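You operate a simulated robot arm through the tools that you are given. There is no shell and no other tool.

You are at the controls of a simulated robot arm. One attempt, no reset.

JOB
Dip the orange keg and add oil only if it is low.
Fine: lift off the small orange lid, lower the green dip rod to the floor and lay it back. Oil short of the thick ring: empty the round blue jug into the keg. Up to the ring: add none. Jug in its place, lid on again, nothing spilt.

Only the result counts: the job must be done as asked and must still hold three seconds after the hand-in. Knocking over, shifting, dropping, spilling or breaking anything else fails it. Lids that push on must go on centred and level and be pressed home; caps that screw on are set level and turned clockwise until they are tight.

ROBOT AND FRAMES
A 6-joint arm with a four-finger gripper, fixed in place. Base frame: the origin is at the foot of the arm, x ahead of it, y to its left, z up. Lengths are in cm, angles in rad, forces in N, time in s.
Its first joint turns from -2.897 to 2.897 rad. Payload 3.67 kg.
The tool frame sits at the grasp point between the pads (the TCP): z along the fingers, y along the line on which they close. The tips reach 2.8 cm beyond it. Largest opening 11.2 cm; the body of the gripper starts 7.3 cm behind the TCP.
Orientation is told as [roll, pitch, yaw] about the base's x, y, z axes, in that order, counted from this pose: with the fingers straight down and closing along the base's y, the tool's x points along the base's -x, its y along +y and its z along -z.

CONTROLS
- The arm moves only by the tool move_arm. Its argument "rows" is a list of rows, each a list of 7 numbers: the shift along the tool's x, y, z in cm, then the turn, a rotation vector about the tool's x, y, z in rad, then the closure in counts, from 0 (fully open) to 255 (shut). In form: [[tx, ty, tz, rx, ry, rz, grip], ...]. A call has 1 to 20 rows; each row shifts and turns the commanded pose from where the row before left it, along the tool's axes as they then stand. Rows are played at 5 a second. More than 5 cm and 0.15 rad between two rows, or a gripper value outside its range, and nothing of the call is played. A pose out of reach is approached as far as the arm can. The call stops where the force on the tool passes 40 N (or 10 N more than at its start, if that is more) or the arm is blocked; 0.2 s more then pass. The fingers move at their own pace and stop on an object; they squeeze with about 29 N. The grip force told is the motor's: it shows also when the fingers shut on nothing. Time passes only in rows, and 0.2 s behind the last, so rows that do not move let the fingers close. It gives the time, the measured TCP pose, the force on the tool (base axes), the opening and the grip force at its end, in the units of the frame above (readings bear some noise), with the torque about the TCP (base axes, N m) and any sound that the robot's microphone picked up, and new pictures: "views" is both (left out), scene, wrist or none.
- Cameras (640 x 400 px; columns grow to the right, rows downward): "scene" is fixed at [5.07, 64.82, 149.71]; the picture's right is [-0.57, -0.82, 0.00], its down [-0.49, 0.34, -0.80] and it looks along [0.66, -0.46, -0.60] (base axes); focal length 310 px, centre (320, 200). "wrist" rides on the gripper at [6, -1.8, -10.4] in the tool frame; the picture's right is [0.29, 0.96, 0.00], its down [-0.80, 0.24, -0.55] and it looks along [-0.53, 0.16, 0.83] (tool axes); focal length 234 px, centre (320, 200). There is no depth. A picture from a camera that has moved, and an enlarged one, comes with that camera's place and axes in the base frame and with its lens.
- zoom(camera, box): a new picture of the part [left, top, right, bottom] of that camera's present view, enlarged. No time passes.
- finish_job(): hands the job in; it is judged then, once.

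Nothing tells you positions but the pictures and the camera data. Unless the task says otherwise, let go and move clear before handing in.

The tools are called after ">>>" by a JSON object that holds its "api" and its "payload". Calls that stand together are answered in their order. move_arm: Moves the arm, as the interface text tells. Its arguments: {"type":"object","properties":{"rows":{"type":"array"},"views":{"type":"string","enum":["both","scene","wrist","none"]}},"required":["rows"]} The other tools are called the same way: zoom (camera, box) takes an enlarged picture of a part of a camera's view; finish_job () hands the job in.

At the start:

```text
time: 0.0
ee_pos: [27.18, 36.87, 132.62]
orientation: [0.002, -0.002, -0.002]
force: [0.6, -0.2, 0.4]
wrist_torque: [0.02, -0.05, 0.02]
opening: 11.2
gripper_force: 0.0
```

scene: 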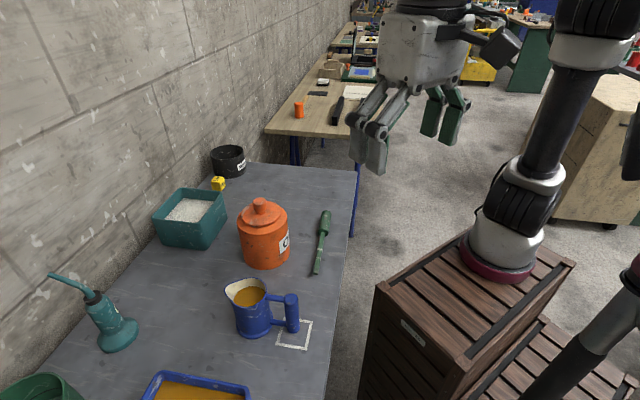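
wrist: 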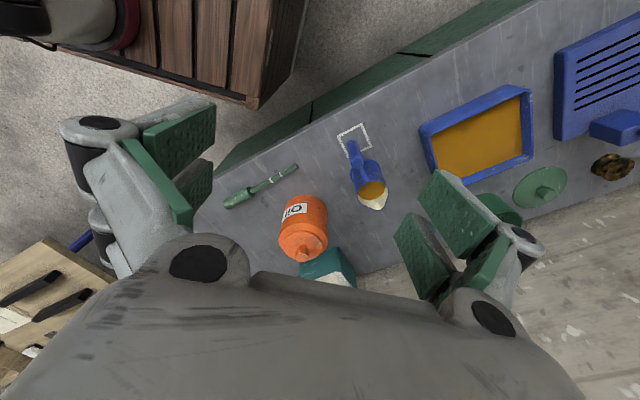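

I see a bench with an orange keg (small lid on top), a green dip rod lying beside it, and a blue jug with oil next to a white outlined square. I'll look closer before moving.

>>> {"api": "zoom", "payload": {"camera": "scene", "box": [200, 180, 360, 280]}}

>>> {"api": "zoom", "payload": {"camera": "scene", "box": [200, 260, 360, 360]}}

>>> {"api": "zoom", "payload": {"camera": "wrist", "box": [200, 110, 440, 260]}}

>>> {"api": "zoom", "payload": {"camera": "scene", "box": [290, 200, 354, 280]}}

>>> {"api": "zoom", "payload": {"camera": "scene", "box": [0, 130, 400, 400]}}

```text
4.00 times, centred on (280, 230) of scene
camera zoom: at [5.07, 64.82, 149.71], right [-0.57, -0.82, 0.0], down [-0.49, 0.34, -0.8], along [0.66, -0.46, -0.6], focal length 1240 px, centre (480, 80)
```

zoom: 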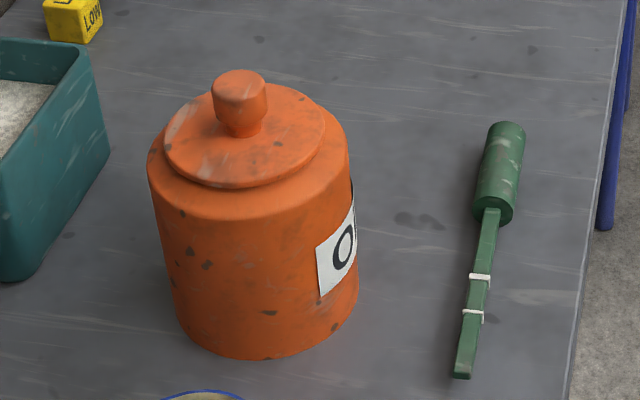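

```text
4.00 times, centred on (280, 310) of scene
camera zoom: at [5.07, 64.82, 149.71], right [-0.57, -0.82, 0.0], down [-0.49, 0.34, -0.8], along [0.66, -0.46, -0.6], focal length 1240 px, centre (480, -240)
```

zoom: 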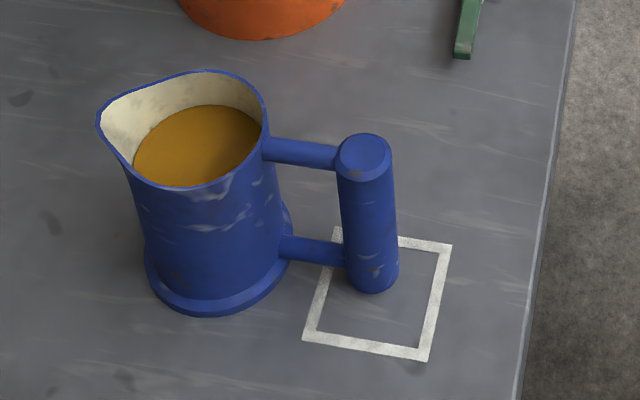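

```text
2.67 times, centred on (320, 185) of wrist
camera zoom: at [21.08, 35.06, 142.84], right [-0.29, 0.96, 0.0], down [0.8, 0.24, 0.55], along [0.53, 0.16, -0.83], focal length 624 px, centre (320, 240)
```

zoom: 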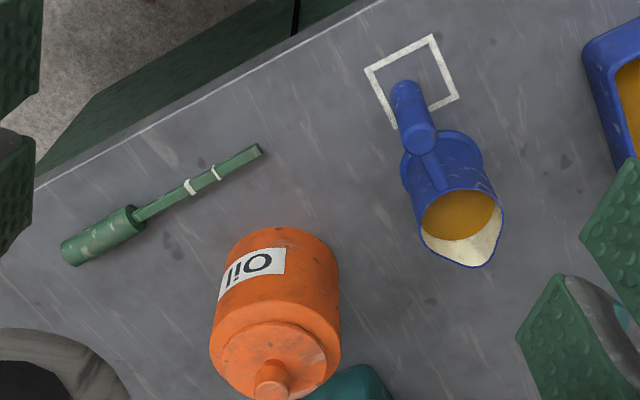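

```text
5.00 times, centred on (322, 240) of scene
camera zoom: at [5.07, 64.82, 149.71], right [-0.57, -0.82, 0.0], down [-0.49, 0.34, -0.8], along [0.66, -0.46, -0.6], focal length 1550 px, centre (310, 0)
```

zoom: 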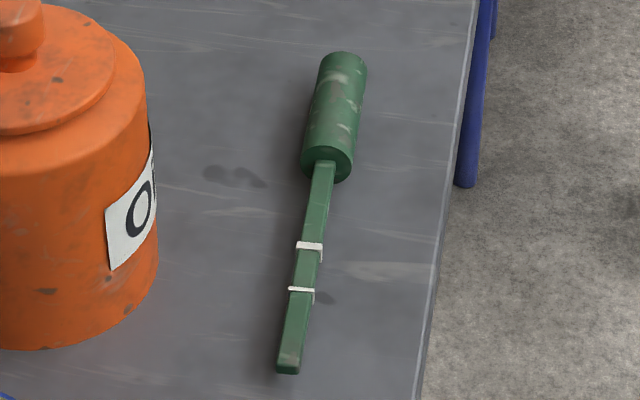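

```text
1.48 times, centred on (200, 265) of scene
camera zoom: at [5.07, 64.82, 149.71], right [-0.57, -0.82, 0.0], down [-0.49, 0.34, -0.8], along [0.66, -0.46, -0.6], focal length 459 px, centre (498, 104)
```

zoom: 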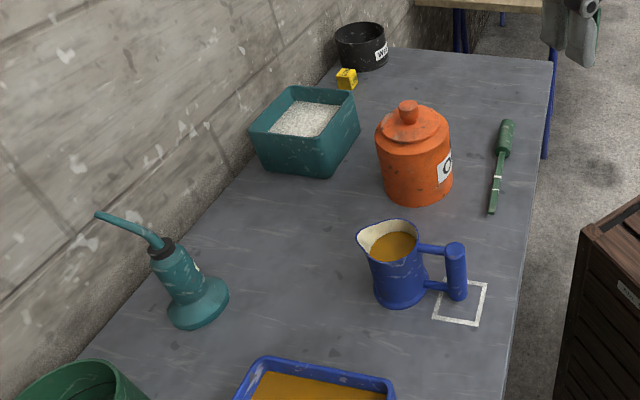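

The keg stands around the bench middle with the rod to its right and the jug in front. I'll check the small labels and other surroundings before moving.

>>> {"api": "zoom", "payload": {"camera": "scene", "box": [190, 135, 270, 195]}}

>>> {"api": "zoom", "payload": {"camera": "scene", "box": [210, 170, 230, 195]}}

>>> {"api": "zoom", "payload": {"camera": "scene", "box": [0, 240, 260, 400]}}

>>> {"api": "zoom", "payload": {"camera": "scene", "box": [340, 0, 640, 400]}}

>>> {"api": "zoom", "payload": {"camera": "wrist", "box": [400, 0, 640, 300]}}

```text
6.67 times, centred on (230, 165) of scene
camera zoom: at [5.07, 64.82, 149.71], right [-0.57, -0.82, 0.0], down [-0.49, 0.34, -0.8], along [0.66, -0.46, -0.6], focal length 2067 px, centre (920, 433)
```

zoom: 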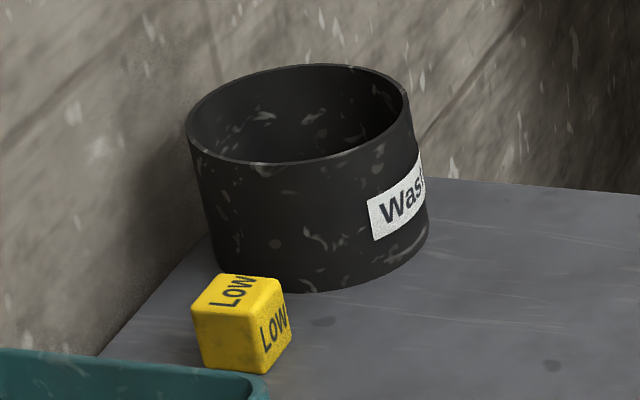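

```text
16.00 times, centred on (220, 182) of scene
camera zoom: at [5.07, 64.82, 149.71], right [-0.57, -0.82, 0.0], down [-0.49, 0.34, -0.8], along [0.66, -0.46, -0.6], focal length 4961 px, centre (1920, 480)
```

zoom: 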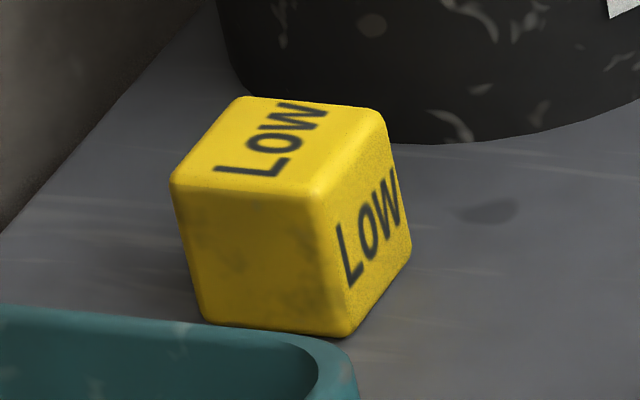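

```text
2.46 times, centred on (130, 320) of scene
camera zoom: at [5.07, 64.82, 149.71], right [-0.57, -0.82, 0.0], down [-0.49, 0.34, -0.8], along [0.66, -0.46, -0.6], focal length 763 px, centre (788, -95)
```

zoom: 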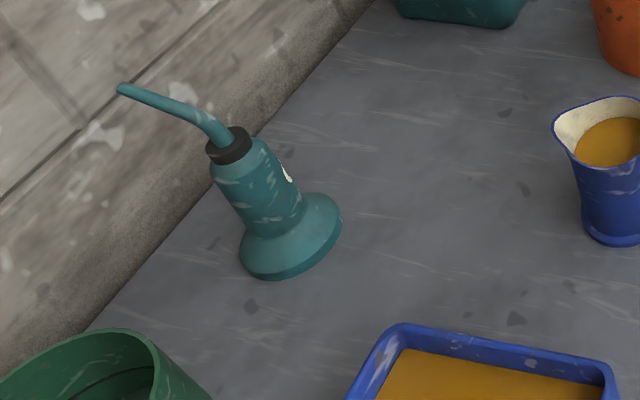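

```text
1.00 times, centred on (490, 200) of scene (not enlarged: the box is as wide or as high as the picture)
camera zoom: at [5.07, 64.82, 149.71], right [-0.57, -0.82, 0.0], down [-0.49, 0.34, -0.8], along [0.66, -0.46, -0.6], focal length 310 px, centre (150, 200)
```

zoom: 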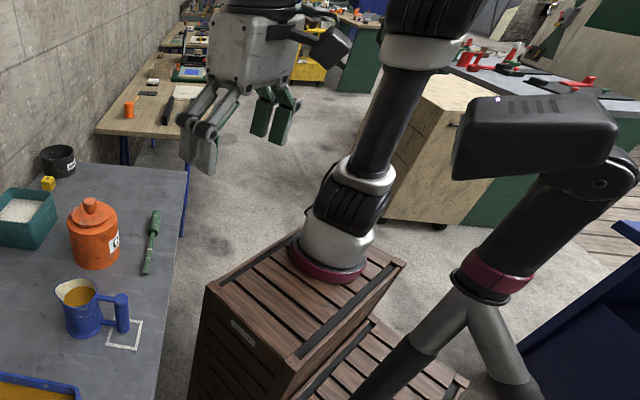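

```text
1.33 times, centred on (520, 150) of wrist
camera zoom: at [21.08, 35.06, 142.84], right [-0.29, 0.96, 0.0], down [0.8, 0.24, 0.55], along [0.53, 0.16, -0.83], focal length 312 px, centre (53, 267)
```

zoom: 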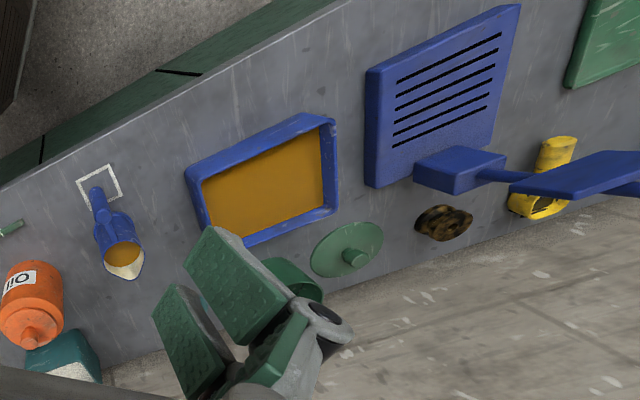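

The LOW block and white square look like leftovers for a marker, so I take the jug's place to be where it stands now (around x 44, y 54.7). The bench top is near z 89, the keg axis near (62, 43) and the rod around (47–65, 37–21); I'll move the wrist camera nearer to measure these better.

>>> {"api": "move_arm", "payload": {"rows": [[-4, 0, 2, 0, 0, 0, 0], [-4, 0, 2, 0, 0, 0, 0], [-4, 0, 2, 0, 0, 0, 0], [-4, 0, 2, 0, 0, 0, 0], [-3, 1, 2, 0, 0, 0, 0], [0, 0, 0, 0, 0, 0, 0]]}}

```text
time: 1.4
ee_pos: [46.14, 38.16, 122.33]
orientation: [0.001, 0.0, -0.002]
force: [-0.2, 0.0, 0.9]
wrist_torque: [0.02, -0.04, 0.0]
opening: 11.19
gripper_force: 0.0
camera wrist: at [40.16, 36.33, 132.56], right [-0.29, 0.96, 0.0], down [0.8, 0.24, 0.55], along [0.53, 0.16, -0.83], focal length 234 px, centre (320, 200)
```

scene: 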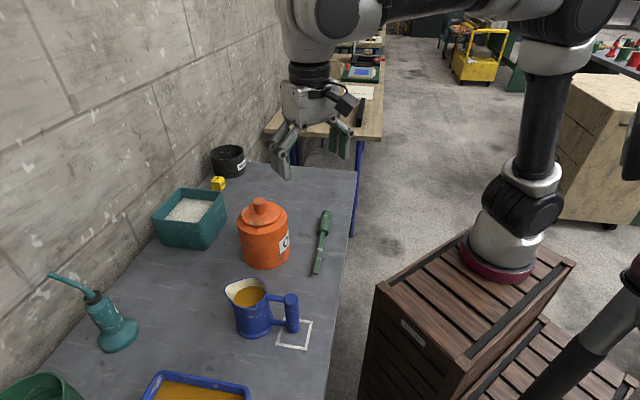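
wrist: 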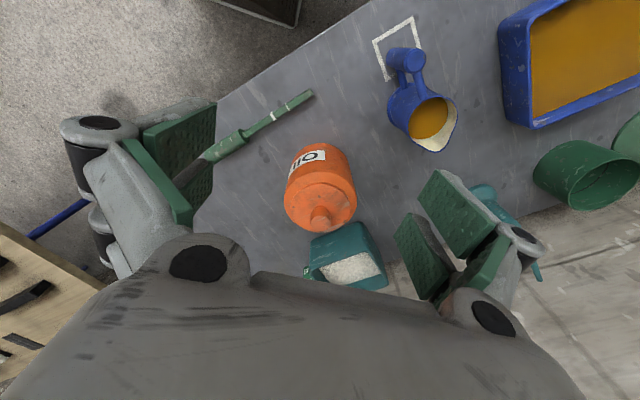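

The camera frames agree with each other (the bench near z 89). I'll zoom on the wrist view to measure each piece.

>>> {"api": "zoom", "payload": {"camera": "wrist", "box": [250, 130, 410, 230]}}

>>> {"api": "zoom", "payload": {"camera": "wrist", "box": [350, 10, 510, 160]}}

>>> {"api": "zoom", "payload": {"camera": "wrist", "box": [190, 70, 350, 190]}}

>>> {"api": "zoom", "payload": {"camera": "scene", "box": [220, 190, 300, 275]}}

>>> {"api": "zoom", "payload": {"camera": "scene", "box": [220, 270, 320, 355]}}

```text
4.00 times, centred on (330, 180) of wrist
camera zoom: at [40.16, 36.33, 132.56], right [-0.29, 0.96, 0.0], down [0.8, 0.24, 0.55], along [0.53, 0.16, -0.83], focal length 937 px, centre (280, 280)
```

zoom: 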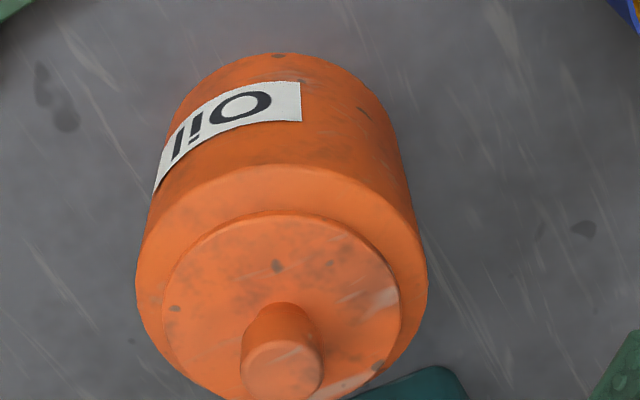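

```text
2.67 times, centred on (430, 85) of wrist
camera zoom: at [40.16, 36.33, 132.56], right [-0.29, 0.96, 0.0], down [0.8, 0.24, 0.55], along [0.53, 0.16, -0.83], focal length 624 px, centre (27, 507)
```

zoom: 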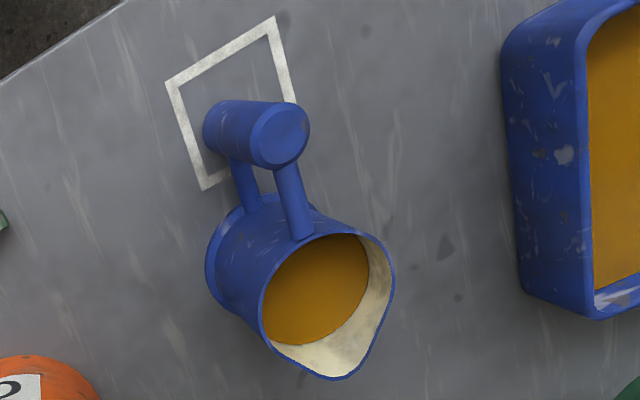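

```text
3.33 times, centred on (270, 130) of wrist
camera zoom: at [40.16, 36.33, 132.56], right [-0.29, 0.96, 0.0], down [0.8, 0.24, 0.55], along [0.53, 0.16, -0.83], focal length 781 px, centre (487, 433)
```

zoom: 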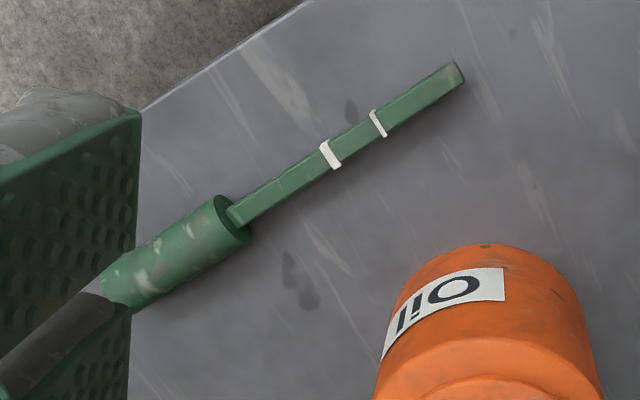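

```text
4.71 times, centred on (260, 232) of scene
camera zoom: at [5.07, 64.82, 149.71], right [-0.57, -0.82, 0.0], down [-0.49, 0.34, -0.8], along [0.66, -0.46, -0.6], focal length 1459 px, centre (602, 47)
```

zoom: 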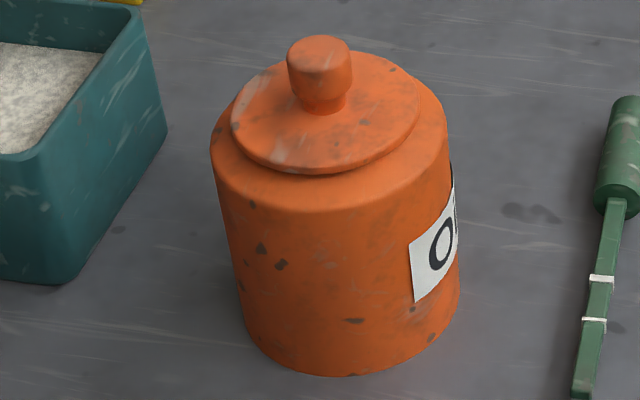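

```text
4.71 times, centred on (270, 312) of scene
camera zoom: at [5.07, 64.82, 149.71], right [-0.57, -0.82, 0.0], down [-0.49, 0.34, -0.8], along [0.66, -0.46, -0.6], focal length 1459 px, centre (555, -329)
```

zoom: 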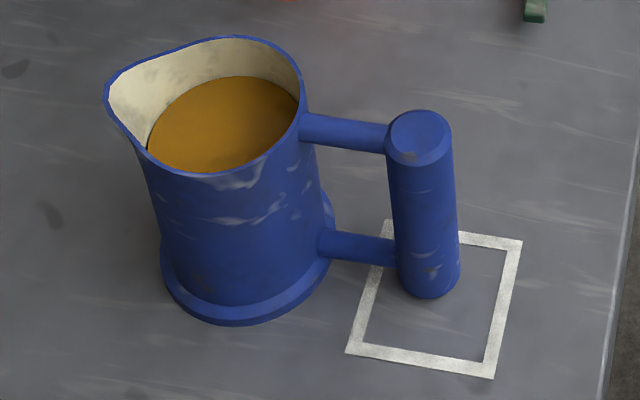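

Measured: bench z≈88.0, knob top (61.5, 42.9, 105.3), rod tip (47.2, 36.9) with handle from (58, 26.8) to (64.3, 21.2), jug handle at (38.4, 48.4) from z 88.5 to 98.5. I want to see where the arm stands, so I'll look at the right of the scene.

>>> {"api": "zoom", "payload": {"camera": "scene", "box": [560, 0, 640, 400]}}

>>> {"api": "zoom", "payload": {"camera": "scene", "box": [400, 360, 640, 400]}}

```text
1.00 times, centred on (600, 200) of scene (not enlarged: the box is as wide or as high as the picture)
camera zoom: at [5.07, 64.82, 149.71], right [-0.57, -0.82, 0.0], down [-0.49, 0.34, -0.8], along [0.66, -0.46, -0.6], focal length 310 px, centre (40, 200)
```

zoom: 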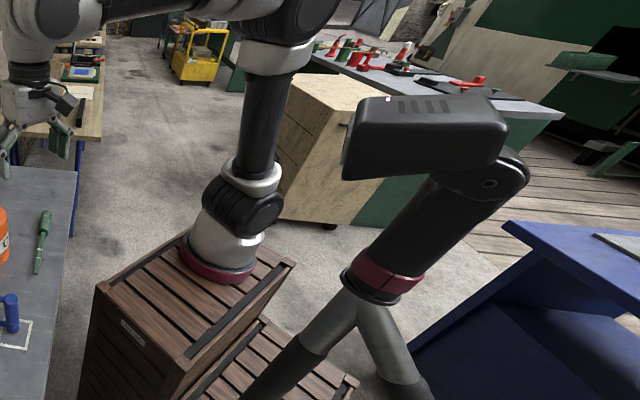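

```text
2.67 times, centred on (520, 380) of scene
camera zoom: at [5.07, 64.82, 149.71], right [-0.57, -0.82, 0.0], down [-0.49, 0.34, -0.8], along [0.66, -0.46, -0.6], focal length 827 px, centre (-213, -280)
```

zoom: 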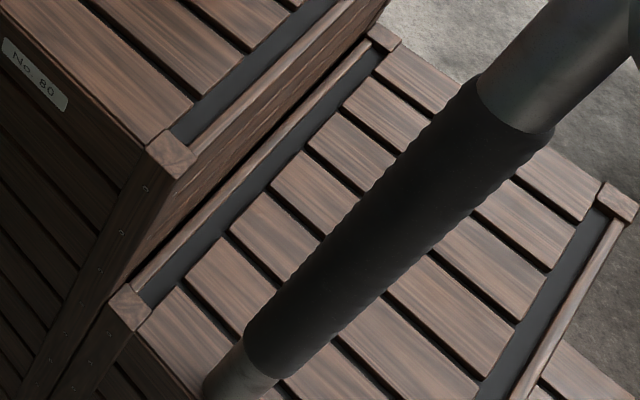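

The pole at right is a tripod; the arm stands on the crate. I'll look past the top edge of the wrist view to place the arm's foot.

>>> {"api": "zoom", "payload": {"camera": "wrist", "box": [0, 0, 640, 4]}}

>>> {"api": "zoom", "payload": {"camera": "wrist", "box": [0, 0, 4, 400]}}

```text
1.00 times, centred on (320, 2) of wrist (not enlarged: the box is as wide or as high as the picture)
camera zoom: at [40.16, 36.33, 132.56], right [-0.29, 0.96, 0.0], down [0.8, 0.24, 0.55], along [0.53, 0.16, -0.83], focal length 234 px, centre (320, 398)
```

zoom: 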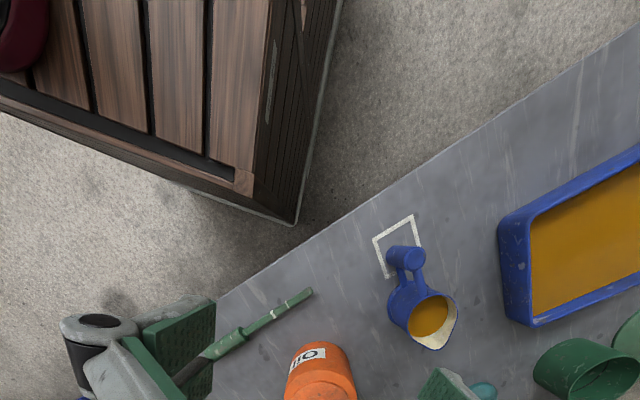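

```text
1.00 times, centred on (2, 200) of wrist (not enlarged: the box is as wide or as high as the picture)
camera zoom: at [40.16, 36.33, 132.56], right [-0.29, 0.96, 0.0], down [0.8, 0.24, 0.55], along [0.53, 0.16, -0.83], focal length 234 px, centre (638, 200)
```

zoom: 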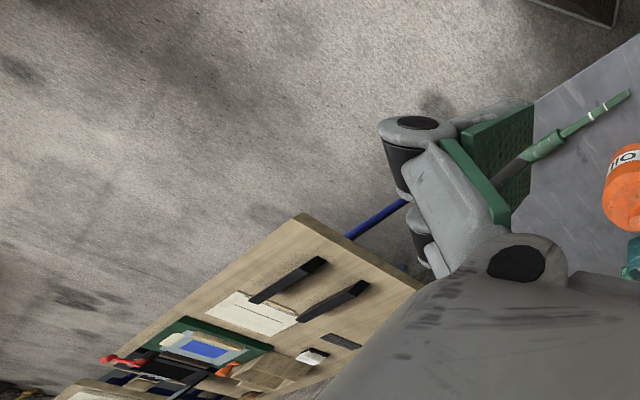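

The arm's foot sits near (24, -7, 86) on the crate, and the bench is at z≈88. First the lid: I'll go above the knob at (61.5, 42.9) and check the alignment before descending.

>>> {"api": "move_arm", "payload": {"rows": [[-4, 1.2, 2.3, 0, 0, 0, 60], [-4, 1.2, 2.3, 0, 0, 0, 100], [-4, 1.2, 2.3, 0, 0, 0, 100], [-3.36, 1.14, 2.4, 0, 0, 0, 100], [0, 0, 0, 0, 0, 0, 100]]}}

```text
time: 2.6
ee_pos: [61.33, 42.71, 113.3]
orientation: [0.001, -0.001, -0.001]
force: [-0.1, -0.2, 0.9]
wrist_torque: [0.01, 0.02, -0.03]
opening: 6.82
gripper_force: 0.0
camera wrist: at [55.3, 40.91, 123.5], right [-0.29, 0.96, 0.0], down [0.8, 0.24, 0.55], along [0.53, 0.16, -0.83], focal length 234 px, centre (320, 200)
```

scene: 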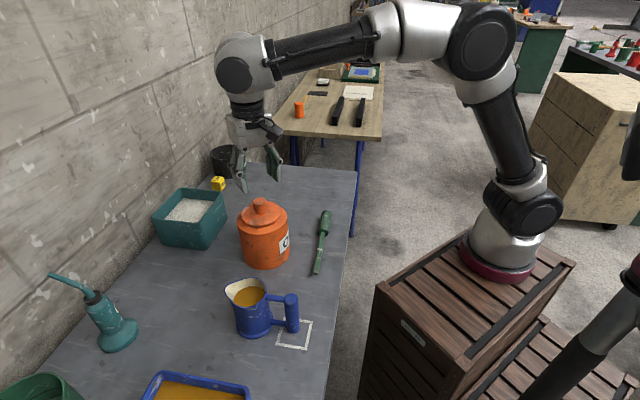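
wrist: 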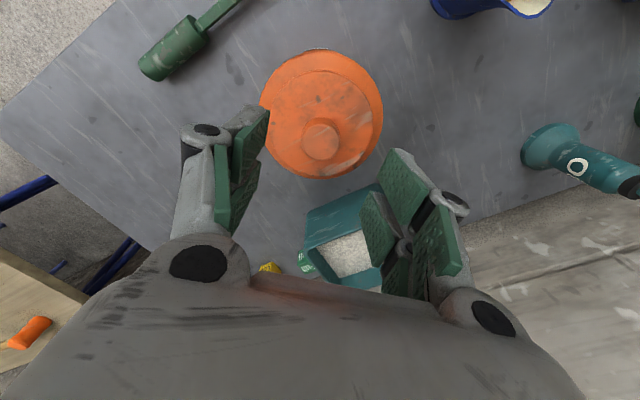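

The knob sits right under the tool. One quick zoom to check centring.

>>> {"api": "zoom", "payload": {"camera": "wrist", "box": [250, 40, 410, 190]}}

```text
2.67 times, centred on (330, 115) of wrist
camera zoom: at [55.3, 40.91, 123.5], right [-0.29, 0.96, 0.0], down [0.8, 0.24, 0.55], along [0.53, 0.16, -0.83], focal length 624 px, centre (293, 427)
```

zoom: 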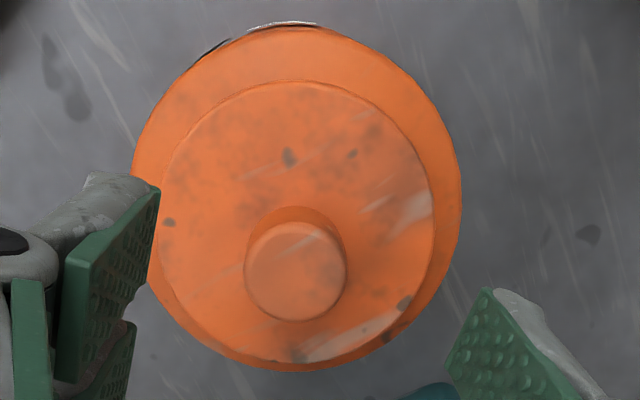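

Knob centre is (61.5, 42.9). I'll correct by 2 mm, descend to z≈104.8 and close on the knob.

>>> {"api": "move_arm", "payload": {"rows": [[-0.17, 0.16, 3, 0, 0, 0, 100], [0, 0, 3, 0, 0, 0, 100], [0, 0, 2.5, 0, 0, 0, 100], [0, 0, 0, 0, 0, 0, 100]]}}

>>> {"api": "move_arm", "payload": {"rows": [[0, 0, 0, 0, 0, 0, 255], [0, 0, 0, 0, 0, 0, 255], [0, 0, 0, 0, 0, 0, 255], [0, 0, 0, 0, 0, 0, 255]]}}

```text
time: 3.6
ee_pos: [61.67, 42.79, 104.84]
orientation: [0.003, 0.001, -0.002]
force: [0.2, 0.3, 0.0]
wrist_torque: [-0.01, 0.0, 0.0]
opening: 6.82
gripper_force: 0.0
camera wrist: at [55.7, 40.97, 115.12], right [-0.29, 0.96, 0.0], down [0.8, 0.24, 0.55], along [0.53, 0.16, -0.83], focal length 234 px, centre (320, 200)
```

scene: 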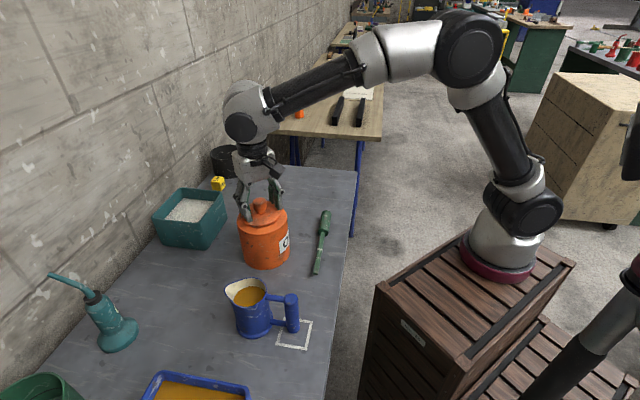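
wrist: 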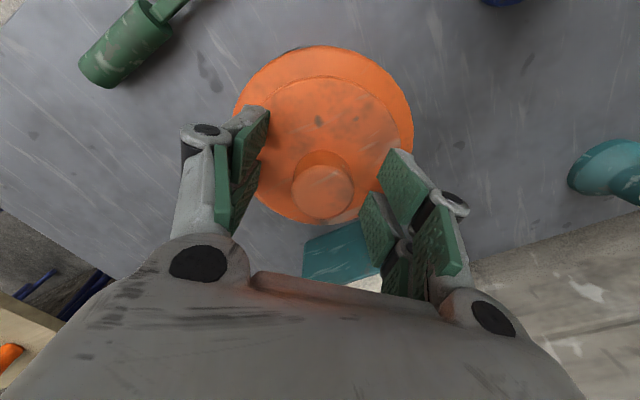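

```text
time: 4.6
ee_pos: [61.79, 42.75, 104.86]
orientation: [0.002, 0.0, -0.001]
force: [-0.3, -0.2, 0.8]
wrist_torque: [0.0, -0.08, 0.05]
opening: 2.8
gripper_force: 29.4
camera wrist: at [55.69, 40.98, 115.14], right [-0.29, 0.96, 0.0], down [0.8, 0.24, 0.55], along [0.53, 0.16, -0.83], focal length 234 px, centre (320, 200)
```

scene: 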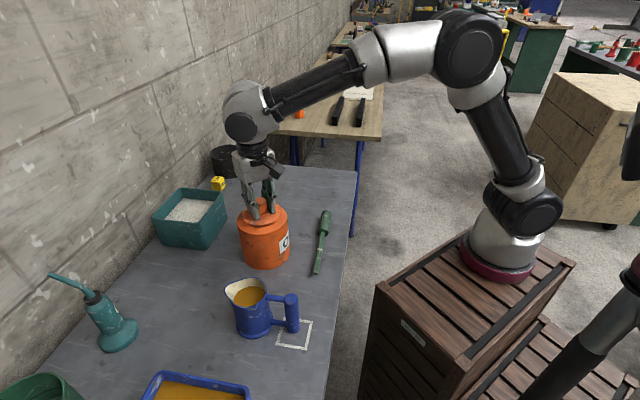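
wrist: 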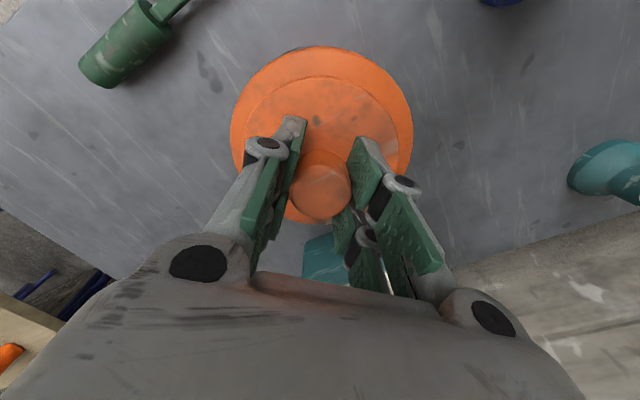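

The knob is held (opening 2.8). Lifting the lid slowly.

>>> {"api": "move_arm", "payload": {"rows": [[0, 0, -0.5, 0, 0, 0, 255], [0, 0, -0.5, 0, 0, 0, 255], [0, 0, -1, 0, 0, 0, 255], [0, 0, -2, 0, 0, 0, 255], [0, 0, -3, 0, 0, 0, 255], [0, 0, -3, 0, 0, 0, 255], [0, 0, 0, 0, 0, 0, 255]]}}

```text
time: 6.2
ee_pos: [61.81, 42.95, 115.0]
orientation: [0.001, 0.0, -0.003]
force: [0.4, 0.5, -1.4]
wrist_torque: [-0.01, 0.01, 0.01]
opening: 2.84
gripper_force: 28.7
camera wrist: at [55.82, 41.09, 125.27], right [-0.29, 0.96, 0.0], down [0.8, 0.24, 0.55], along [0.53, 0.16, -0.83], focal length 234 px, centre (320, 200)
```

scene: 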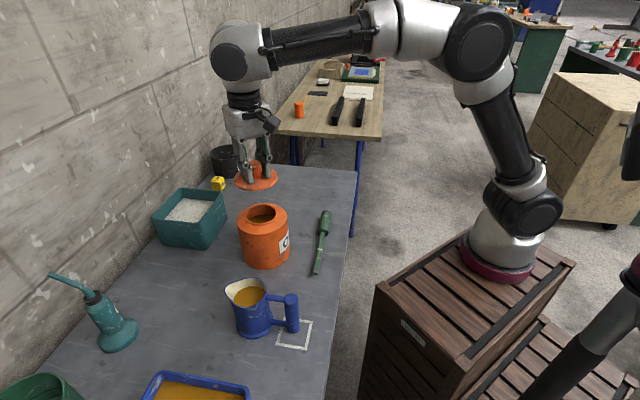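
wrist: 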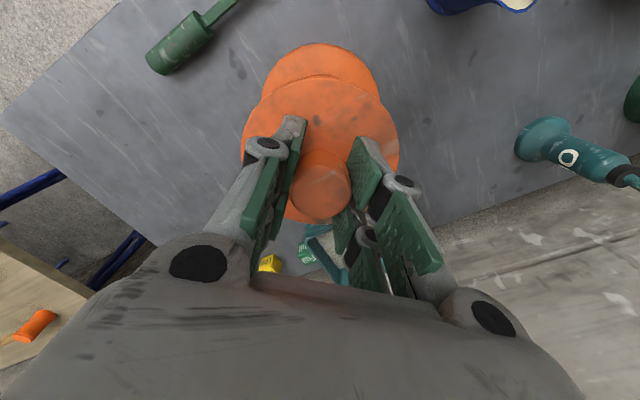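

The lid is off. I'll look at the keg opening and the lid, then carry it to a clear spot at about (74, 30).

>>> {"api": "zoom", "payload": {"camera": "scene", "box": [220, 150, 300, 200]}}

>>> {"api": "zoom", "payload": {"camera": "scene", "box": [225, 195, 305, 275]}}

>>> {"api": "move_arm", "payload": {"rows": [[-4, -4, 0, 0, 0, 0, 255], [-4, -4.5, 0, 0, 0, 0, 255], [-4, -4.3, 0, 0, 0, 0, 255], [0, 0, 4, 0, 0, 0, 255], [0, 0, 4, 0, 0, 0, 255], [0, 0, 4, 0, 0, 0, 255], [0, 0, 4, 0, 0, 0, 255], [0, 0, 0, 0, 0, 0, 255]]}}

```text
8.00 times, centred on (260, 175) of scene
camera zoom: at [5.07, 64.82, 149.71], right [-0.57, -0.82, 0.0], down [-0.49, 0.34, -0.8], along [0.66, -0.46, -0.6], focal length 2481 px, centre (800, 400)
```

zoom: 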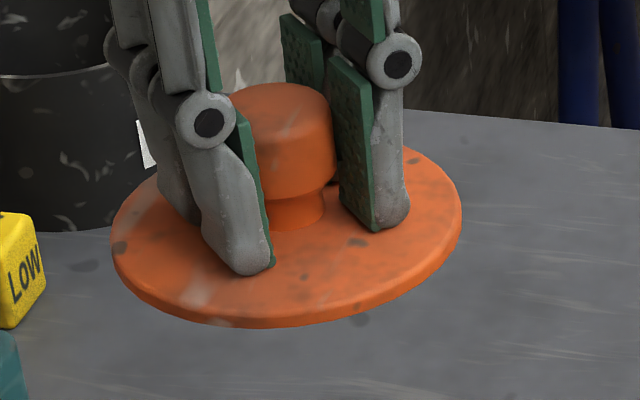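

```text
5.00 times, centred on (265, 235) of scene
camera zoom: at [5.07, 64.82, 149.71], right [-0.57, -0.82, 0.0], down [-0.49, 0.34, -0.8], along [0.66, -0.46, -0.6], focal length 1550 px, centre (595, 25)
```

zoom: 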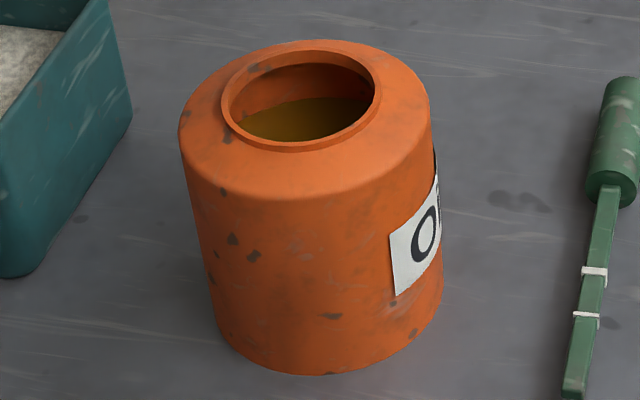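

```text
refused: row 1 steps farther than a row can; nothing moved
```

Rows must stay within 5 cm, so I'll split the carry into smaller steps toward (74, 30), then down to about 4 cm above the bench.

>>> {"api": "move_arm", "payload": {"rows": [[-2.45, -2.57, 0, 0, 0, 0, 255], [-2.45, -2.57, 0, 0, 0, 0, 255], [-2.45, -2.57, 0, 0, 0, 0, 255], [-2.45, -2.57, 0, 0, 0, 0, 255], [-2.45, -2.57, 0, 0, 0, 0, 255], [0, 0, 3, 0, 0, 0, 255], [0, 0, 3, 0, 0, 0, 255], [0, 0, 3, 0, 0, 0, 255], [0, 0, 3, 0, 0, 0, 255], [0, 0, 3, 0, 0, 0, 255], [0, 0, 3, 0, 0, 0, 255], [0, 0, 1, 0, 0, 0, 255], [0, 0, 0, 0, 0, 0, 255]]}}

```text
time: 9.0
ee_pos: [73.97, 30.03, 95.86]
orientation: [0.001, -0.002, -0.002]
force: [0.3, -0.1, -0.5]
wrist_torque: [0.0, -0.03, 0.01]
opening: 2.82
gripper_force: 29.4
camera wrist: at [67.95, 28.29, 106.02], right [-0.29, 0.96, 0.0], down [0.8, 0.24, 0.55], along [0.53, 0.16, -0.83], focal length 234 px, centre (320, 200)
```

scene: 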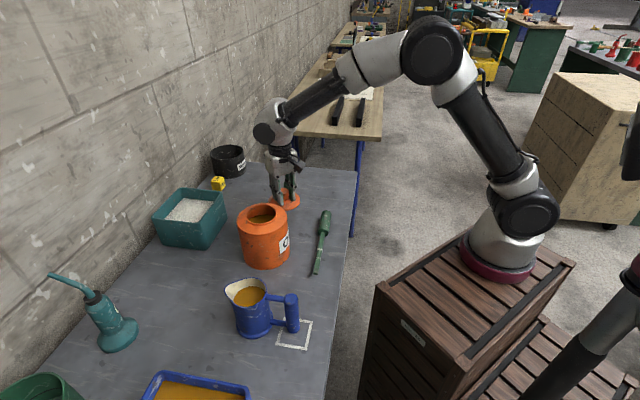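
wrist: 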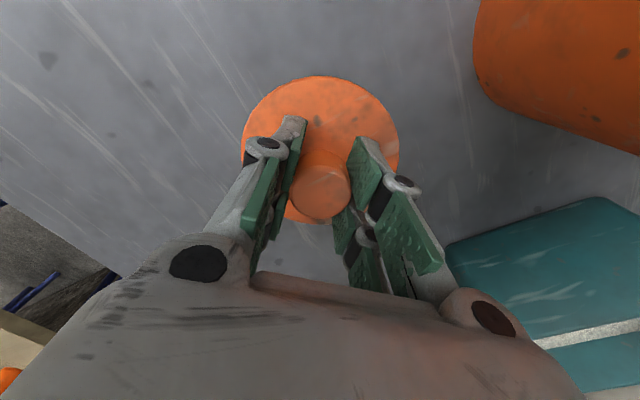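

Now at z 95.9, lowering gently until the lid touches the bench.

>>> {"api": "move_arm", "payload": {"rows": [[0, 0, 0.5, 0, 0, 0, 255], [0, 0, 0.5, 0, 0, 0, 255], [0, 0, 0.5, 0, 0, 0, 255], [0, 0, 0.4, 0, 0, 0, 255], [0, 0, 0.2, 0, 0, 0, 255]], "views": "wrist"}}

>>> {"api": "zoom", "payload": {"camera": "scene", "box": [250, 170, 330, 220]}}

```text
time: 10.2
ee_pos: [73.95, 29.91, 93.57]
orientation: [0.002, 0.001, -0.002]
force: [1.0, -0.6, 0.6]
wrist_torque: [-0.03, 0.01, -0.01]
opening: 2.8
gripper_force: 28.5
camera wrist: at [67.86, 28.14, 103.87], right [-0.29, 0.96, 0.0], down [0.8, 0.24, 0.55], along [0.53, 0.16, -0.83], focal length 234 px, centre (320, 200)
```

wrist: 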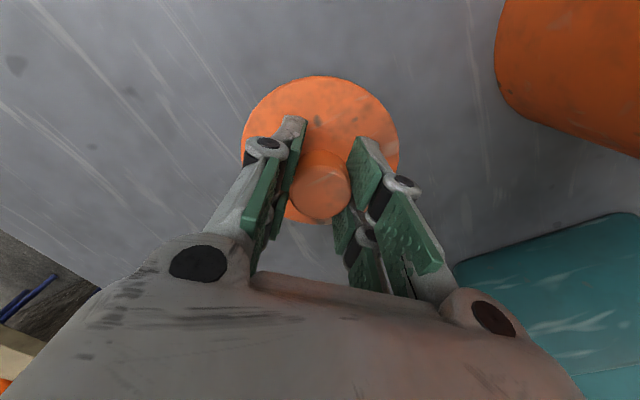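

```text
8.00 times, centred on (290, 195) of scene
camera zoom: at [5.07, 64.82, 149.71], right [-0.57, -0.82, 0.0], down [-0.49, 0.34, -0.8], along [0.66, -0.46, -0.6], focal length 2481 px, centre (560, 240)
```

zoom: 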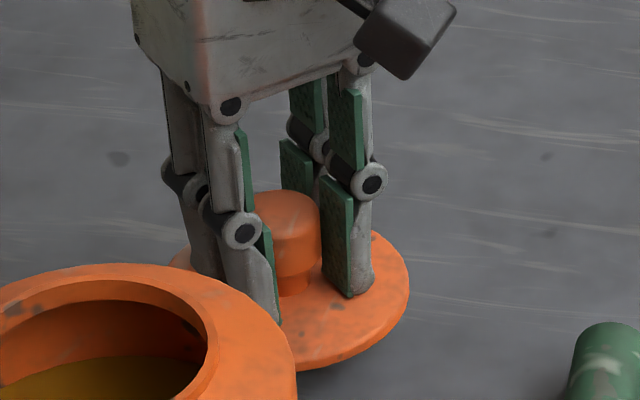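

Almost down with no contact yet; I continue in 1.5 mm steps.

>>> {"api": "move_arm", "payload": {"rows": [[0, 0, 0.15, 0, 0, 0, 255], [0, 0, 0.15, 0, 0, 0, 255], [0, 0, 0.15, 0, 0, 0, 255], [0, 0, 0.15, 0, 0, 0, 255], [0, 0, 0, 0, 0, 0, 255]], "views": "none"}}

```text
time: 11.4
ee_pos: [74.09, 29.87, 93.14]
orientation: [0.001, 0.0, -0.001]
force: [-0.1, 1.2, -1.6]
wrist_torque: [-0.01, -0.03, 0.0]
opening: 2.8
gripper_force: 29.2
```

>>> {"api": "move_arm", "payload": {"rows": [[0, 0, 0.15, 0, 0, 0, 255], [0, 0, 0.15, 0, 0, 0, 255], [0, 0, 0, 0, 0, 0, 255]], "views": "none"}}

>>> {"api": "zoom", "payload": {"camera": "scene", "box": [250, 170, 330, 220]}}

```text
time: 12.2
ee_pos: [74.01, 29.85, 92.74]
orientation: [0.0, -0.001, -0.001]
force: [-1.0, -0.2, 0.4]
wrist_torque: [-0.01, 0.04, -0.02]
opening: 2.79
gripper_force: 28.6
```

```text
8.00 times, centred on (290, 195) of scene
camera zoom: at [5.07, 64.82, 149.71], right [-0.57, -0.82, 0.0], down [-0.49, 0.34, -0.8], along [0.66, -0.46, -0.6], focal length 2481 px, centre (560, 240)
```

zoom: 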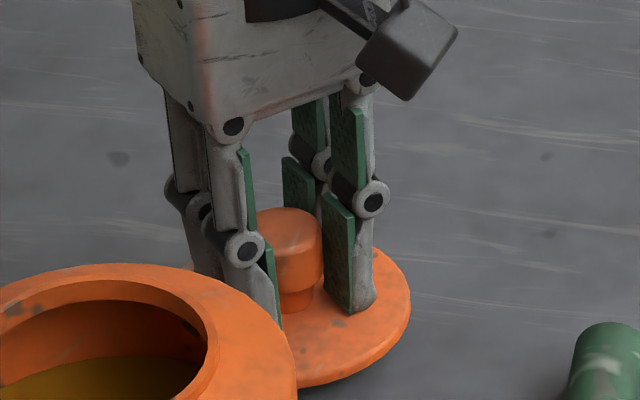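

>>> {"api": "move_arm", "payload": {"rows": [[0, 0, 0.15, 0, 0, 0, 255], [0, 0, 0.15, 0, 0, 0, 255], [0, 0, 0.1, 0, 0, 0, 255], [0, 0, 0, 0, 0, 0, 255]], "views": "none"}}

```text
time: 13.2
ee_pos: [73.95, 29.89, 92.37]
orientation: [0.001, -0.001, -0.002]
force: [0.3, 0.0, 0.7]
wrist_torque: [0.02, 0.0, 0.01]
opening: 2.79
gripper_force: 29.3
```

>>> {"api": "move_arm", "payload": {"rows": [[0, 0, 0.1, 0, 0, 0, 255], [0, 0, 0.1, 0, 0, 0, 255], [0, 0, 0.1, 0, 0, 0, 255], [0, 0, 0, 0, 0, 0, 255]], "views": "none"}}

```text
time: 14.2
ee_pos: [74.02, 29.74, 92.09]
orientation: [0.0, 0.001, -0.003]
force: [0.0, -0.1, -0.6]
wrist_torque: [0.01, 0.02, -0.02]
opening: 2.79
gripper_force: 29.2
```

>>> {"api": "move_arm", "payload": {"rows": [[0, 0, 0.1, 0, 0, 0, 255], [0, 0, 0.1, 0, 0, 0, 255], [0, 0, 0.1, 0, 0, 0, 255], [0, 0, 0, 0, 0, 0, 255]], "views": "none"}}

>>> {"api": "zoom", "payload": {"camera": "scene", "box": [250, 170, 330, 220]}}

```text
time: 15.2
ee_pos: [73.92, 29.88, 91.83]
orientation: [0.0, 0.0, -0.002]
force: [0.4, -0.3, -0.1]
wrist_torque: [0.0, -0.03, -0.02]
opening: 2.79
gripper_force: 28.7
```

```text
8.00 times, centred on (290, 195) of scene
camera zoom: at [5.07, 64.82, 149.71], right [-0.57, -0.82, 0.0], down [-0.49, 0.34, -0.8], along [0.66, -0.46, -0.6], focal length 2481 px, centre (560, 240)
```

zoom: 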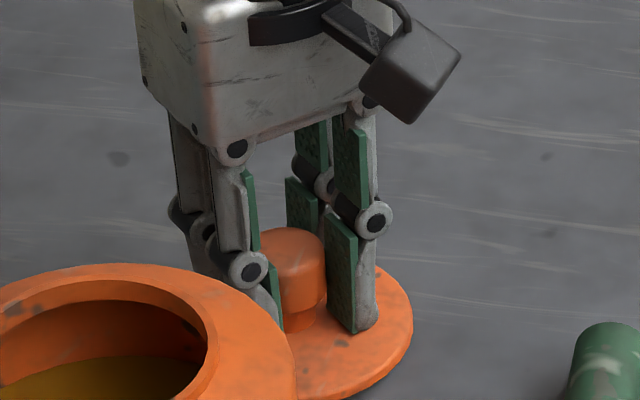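

>>> {"api": "move_arm", "payload": {"rows": [[0, 0, 0.1, 0, 0, 0, 255], [0, 0, 0.1, 0, 0, 0, 255], [0, 0, 0.1, 0, 0, 0, 255], [0, 0, 0, 0, 0, 0, 255]], "views": "none"}}

```text
time: 16.2
ee_pos: [73.92, 29.81, 91.6]
orientation: [0.002, -0.002, -0.001]
force: [0.0, 0.1, -0.8]
wrist_torque: [-0.01, -0.01, -0.01]
opening: 2.79
gripper_force: 28.9
```

>>> {"api": "move_arm", "payload": {"rows": [[0, 0, 0.1, 0, 0, 0, 255], [0, 0, 0.1, 0, 0, 0, 255], [0, 0, 0.1, 0, 0, 0, 255], [0, 0, 0, 0, 0, 0, 255]], "views": "both"}}

```text
time: 17.2
ee_pos: [73.96, 29.78, 91.26]
orientation: [0.003, -0.005, 0.0]
force: [-0.8, -5.4, 25.2]
wrist_torque: [-0.19, 0.04, 0.05]
opening: 2.79
gripper_force: 28.9
camera wrist: at [67.88, 28.05, 101.55], right [-0.29, 0.96, 0.0], down [0.8, 0.24, 0.56], along [0.53, 0.16, -0.83], focal length 234 px, centre (320, 200)
```

scene: 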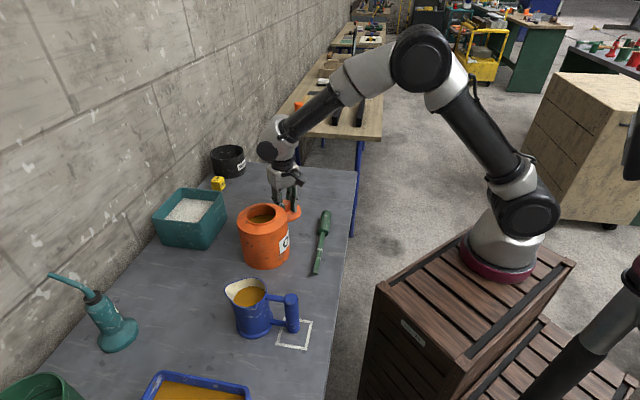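
wrist: 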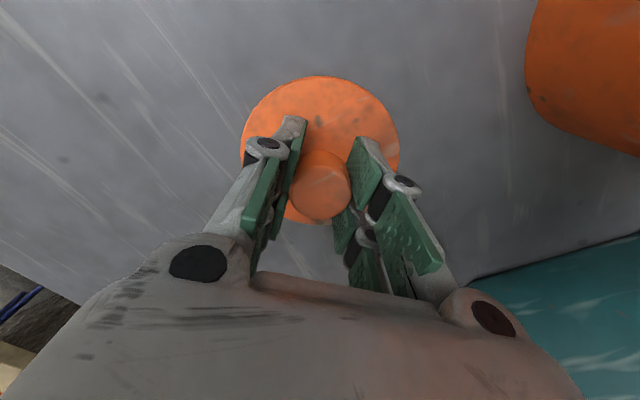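

Contact at z≈91.35 (25 N). I'll ease off slightly, open part way and rise clear.

>>> {"api": "move_arm", "payload": {"rows": [[0, 0, -0.12, 0, 0, 0, 255], [0, 0, 0, 0, 0, 0, 255]], "views": "none"}}

>>> {"api": "move_arm", "payload": {"rows": [[0, 0, 0, 0, 0, 0, 150], [0, 0, 0, 0, 0, 0, 100], [0, 0, 0, 0, 0, 0, 100], [0, 0, -1, 0, 0, 0, 100], [0, 0, -3, 0, 0, 0, 100], [0, 0, -4, 0, 0, 0, 100], [0, 0, -4, 0, 0, 0, 60], [0, 0, -4, 0, 0, 0, 60], [0, 0, 0, 0, 0, 0, 60]]}}

```text
time: 17.8
ee_pos: [74.01, 29.83, 91.28]
orientation: [0.001, 0.0, -0.002]
force: [3.9, -5.1, 13.8]
wrist_torque: [-0.1, -0.41, -0.08]
opening: 2.79
gripper_force: 29.8
```

```text
time: 19.8
ee_pos: [74.02, 30.01, 107.45]
orientation: [0.001, 0.0, -0.001]
force: [-0.5, -0.4, -0.8]
wrist_torque: [0.01, -0.01, 0.02]
opening: 8.56
gripper_force: 0.0
camera wrist: at [67.98, 28.21, 117.55], right [-0.29, 0.96, 0.0], down [0.8, 0.24, 0.55], along [0.53, 0.16, -0.83], focal length 234 px, centre (320, 200)
```

scene: 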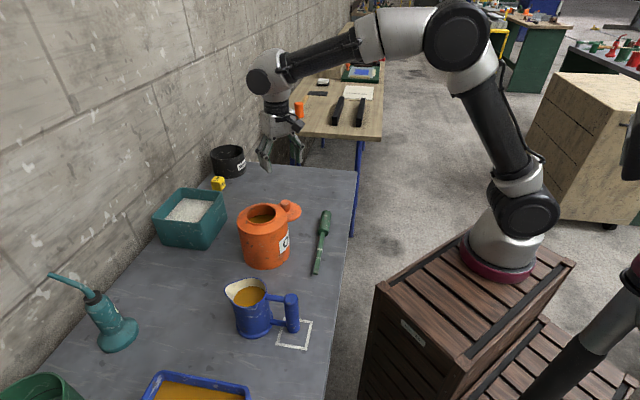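
wrist: 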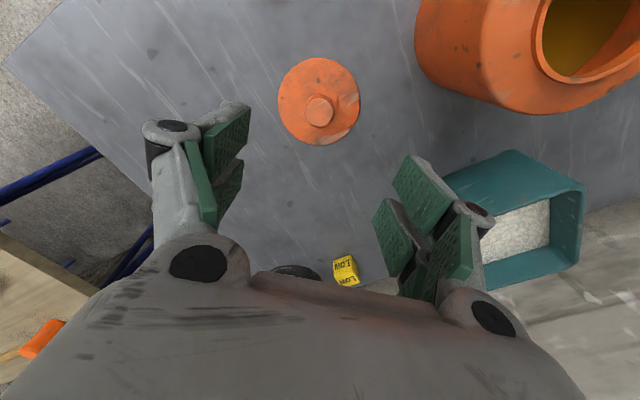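

The lid stands flat at (74, 30). Next the rod: I'll go above the handle middle (61.2, 24.0), turn the fingers across the rod and tilt 45° so it can later hang upright.

>>> {"api": "move_arm", "payload": {"rows": [[3.97, -2.27, 0, 0, 0, 0, 100], [3.97, -2.27, 0, 0, 0, 0, 100], [3.97, -2.27, 0, 0, 0, 0, 100], [0, 0, 0, 0, 0, 0.1476, 100], [0, 0, 0, 0, 0, 0.1476, 100], [0, 0, 0, 0, 0, 0.1476, 100], [0, 0, 0, 0, 0, 0.1476, 100], [0, 0, 0, 0, 0, 0.1476, 100], [0, 0, 0, 0, 0.131, 0, 100], [0, 0, 0, 0, 0.131, 0, 100], [0, 0, 0, 0, 0.131, 0, 100], [0, 0, 0, 0, 0.131, 0, 100], [0, 0, 0, 0, 0.131, 0, 100], [0, 0, 0, 0, 0.131, 0, 100], [0, 0, 0, 0, 0, 0, 100]]}}

```text
time: 23.0
ee_pos: [62.07, 23.05, 107.36]
orientation: [0.002, 0.789, -0.738]
force: [0.3, -0.1, -0.4]
wrist_torque: [-0.04, 0.01, 0.04]
opening: 6.8
gripper_force: 0.0
camera wrist: at [63.01, 19.63, 118.77], right [0.5, 0.84, 0.21], down [0.87, -0.47, -0.17], along [-0.05, 0.27, -0.96], focal length 234 px, centre (320, 200)
```

scene: 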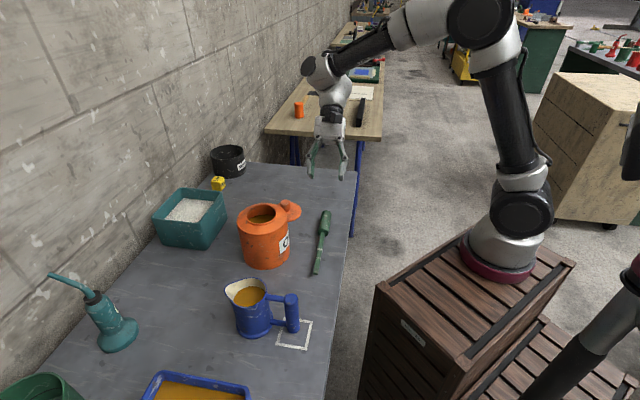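
wrist: 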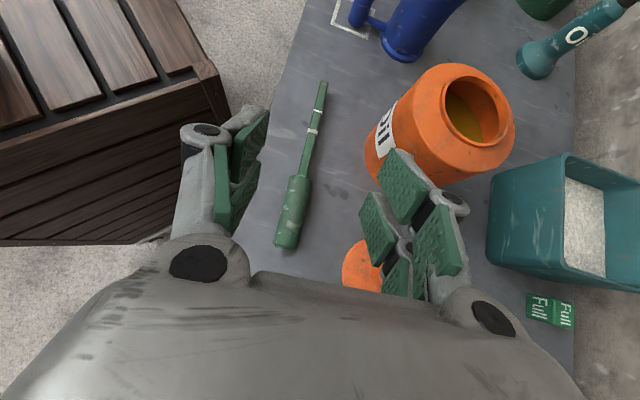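

The handle lies centred between the fingers. I'll lower straight down in two stages.

>>> {"api": "move_arm", "payload": {"rows": [[-2.83, 0.05, 2.82, 0, 0, 0, 100], [-2.83, 0.05, 2.82, 0, 0, 0, 100], [-2.83, 0, 2.82, 0, 0, 0, 100], [0, 0, 0, 0, 0, 0, 100]]}}

>>> {"api": "zoom", "payload": {"camera": "scene", "box": [290, 170, 370, 230]}}

```text
time: 24.0
ee_pos: [62.04, 23.29, 95.04]
orientation: [0.002, 0.788, -0.738]
force: [-0.6, -0.2, -0.3]
wrist_torque: [-0.04, -0.03, 0.02]
opening: 6.82
gripper_force: 0.1
camera wrist: at [63.06, 19.87, 106.47], right [0.49, 0.84, 0.21], down [0.87, -0.47, -0.17], along [-0.05, 0.26, -0.96], focal length 234 px, centre (320, 200)
```

scene: 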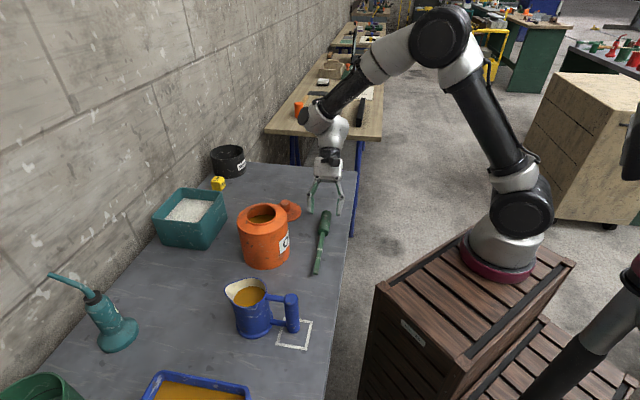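
wrist: 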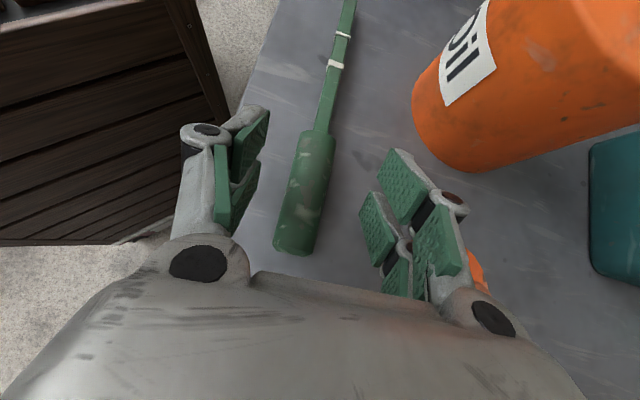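

```text
6.67 times, centred on (330, 200) of scene
camera zoom: at [5.07, 64.82, 149.71], right [-0.57, -0.82, 0.0], down [-0.49, 0.34, -0.8], along [0.66, -0.46, -0.6], focal length 2067 px, centre (253, 200)
```

zoom: 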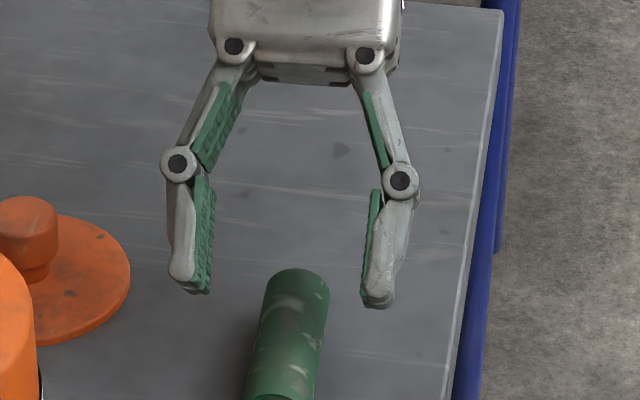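

Aligned within a millimetre. Lowering the last 4 cm and closing on the handle.

>>> {"api": "move_arm", "payload": {"rows": [[-1.06, 0, 1.06, 0, 0, 0, 100], [-1.06, 0, 1.06, 0, 0, 0, 100], [-0.75, 0, 0.75, 0, 0, 0, 100], [0, 0, 0, 0, 0, 0, 100]], "views": "none"}}

>>> {"api": "zoom", "payload": {"camera": "scene", "box": [290, 170, 370, 230]}}

```text
time: 25.0
ee_pos: [61.92, 23.02, 91.71]
orientation: [0.003, 0.794, -0.735]
force: [-12.1, -17.3, 42.7]
wrist_torque: [-1.07, 1.07, 0.17]
opening: 2.94
gripper_force: 26.6
stopped in row 4: the force on the tool passed its limit at 55 N (the readings are from after the stop); the commanded pose is now the measured one
```

```text
6.67 times, centred on (330, 200) of scene
camera zoom: at [5.07, 64.82, 149.71], right [-0.57, -0.82, 0.0], down [-0.49, 0.34, -0.8], along [0.66, -0.46, -0.6], focal length 2067 px, centre (253, 200)
```

zoom: 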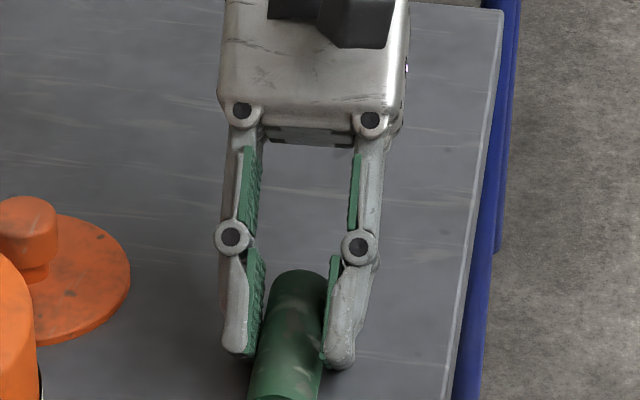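

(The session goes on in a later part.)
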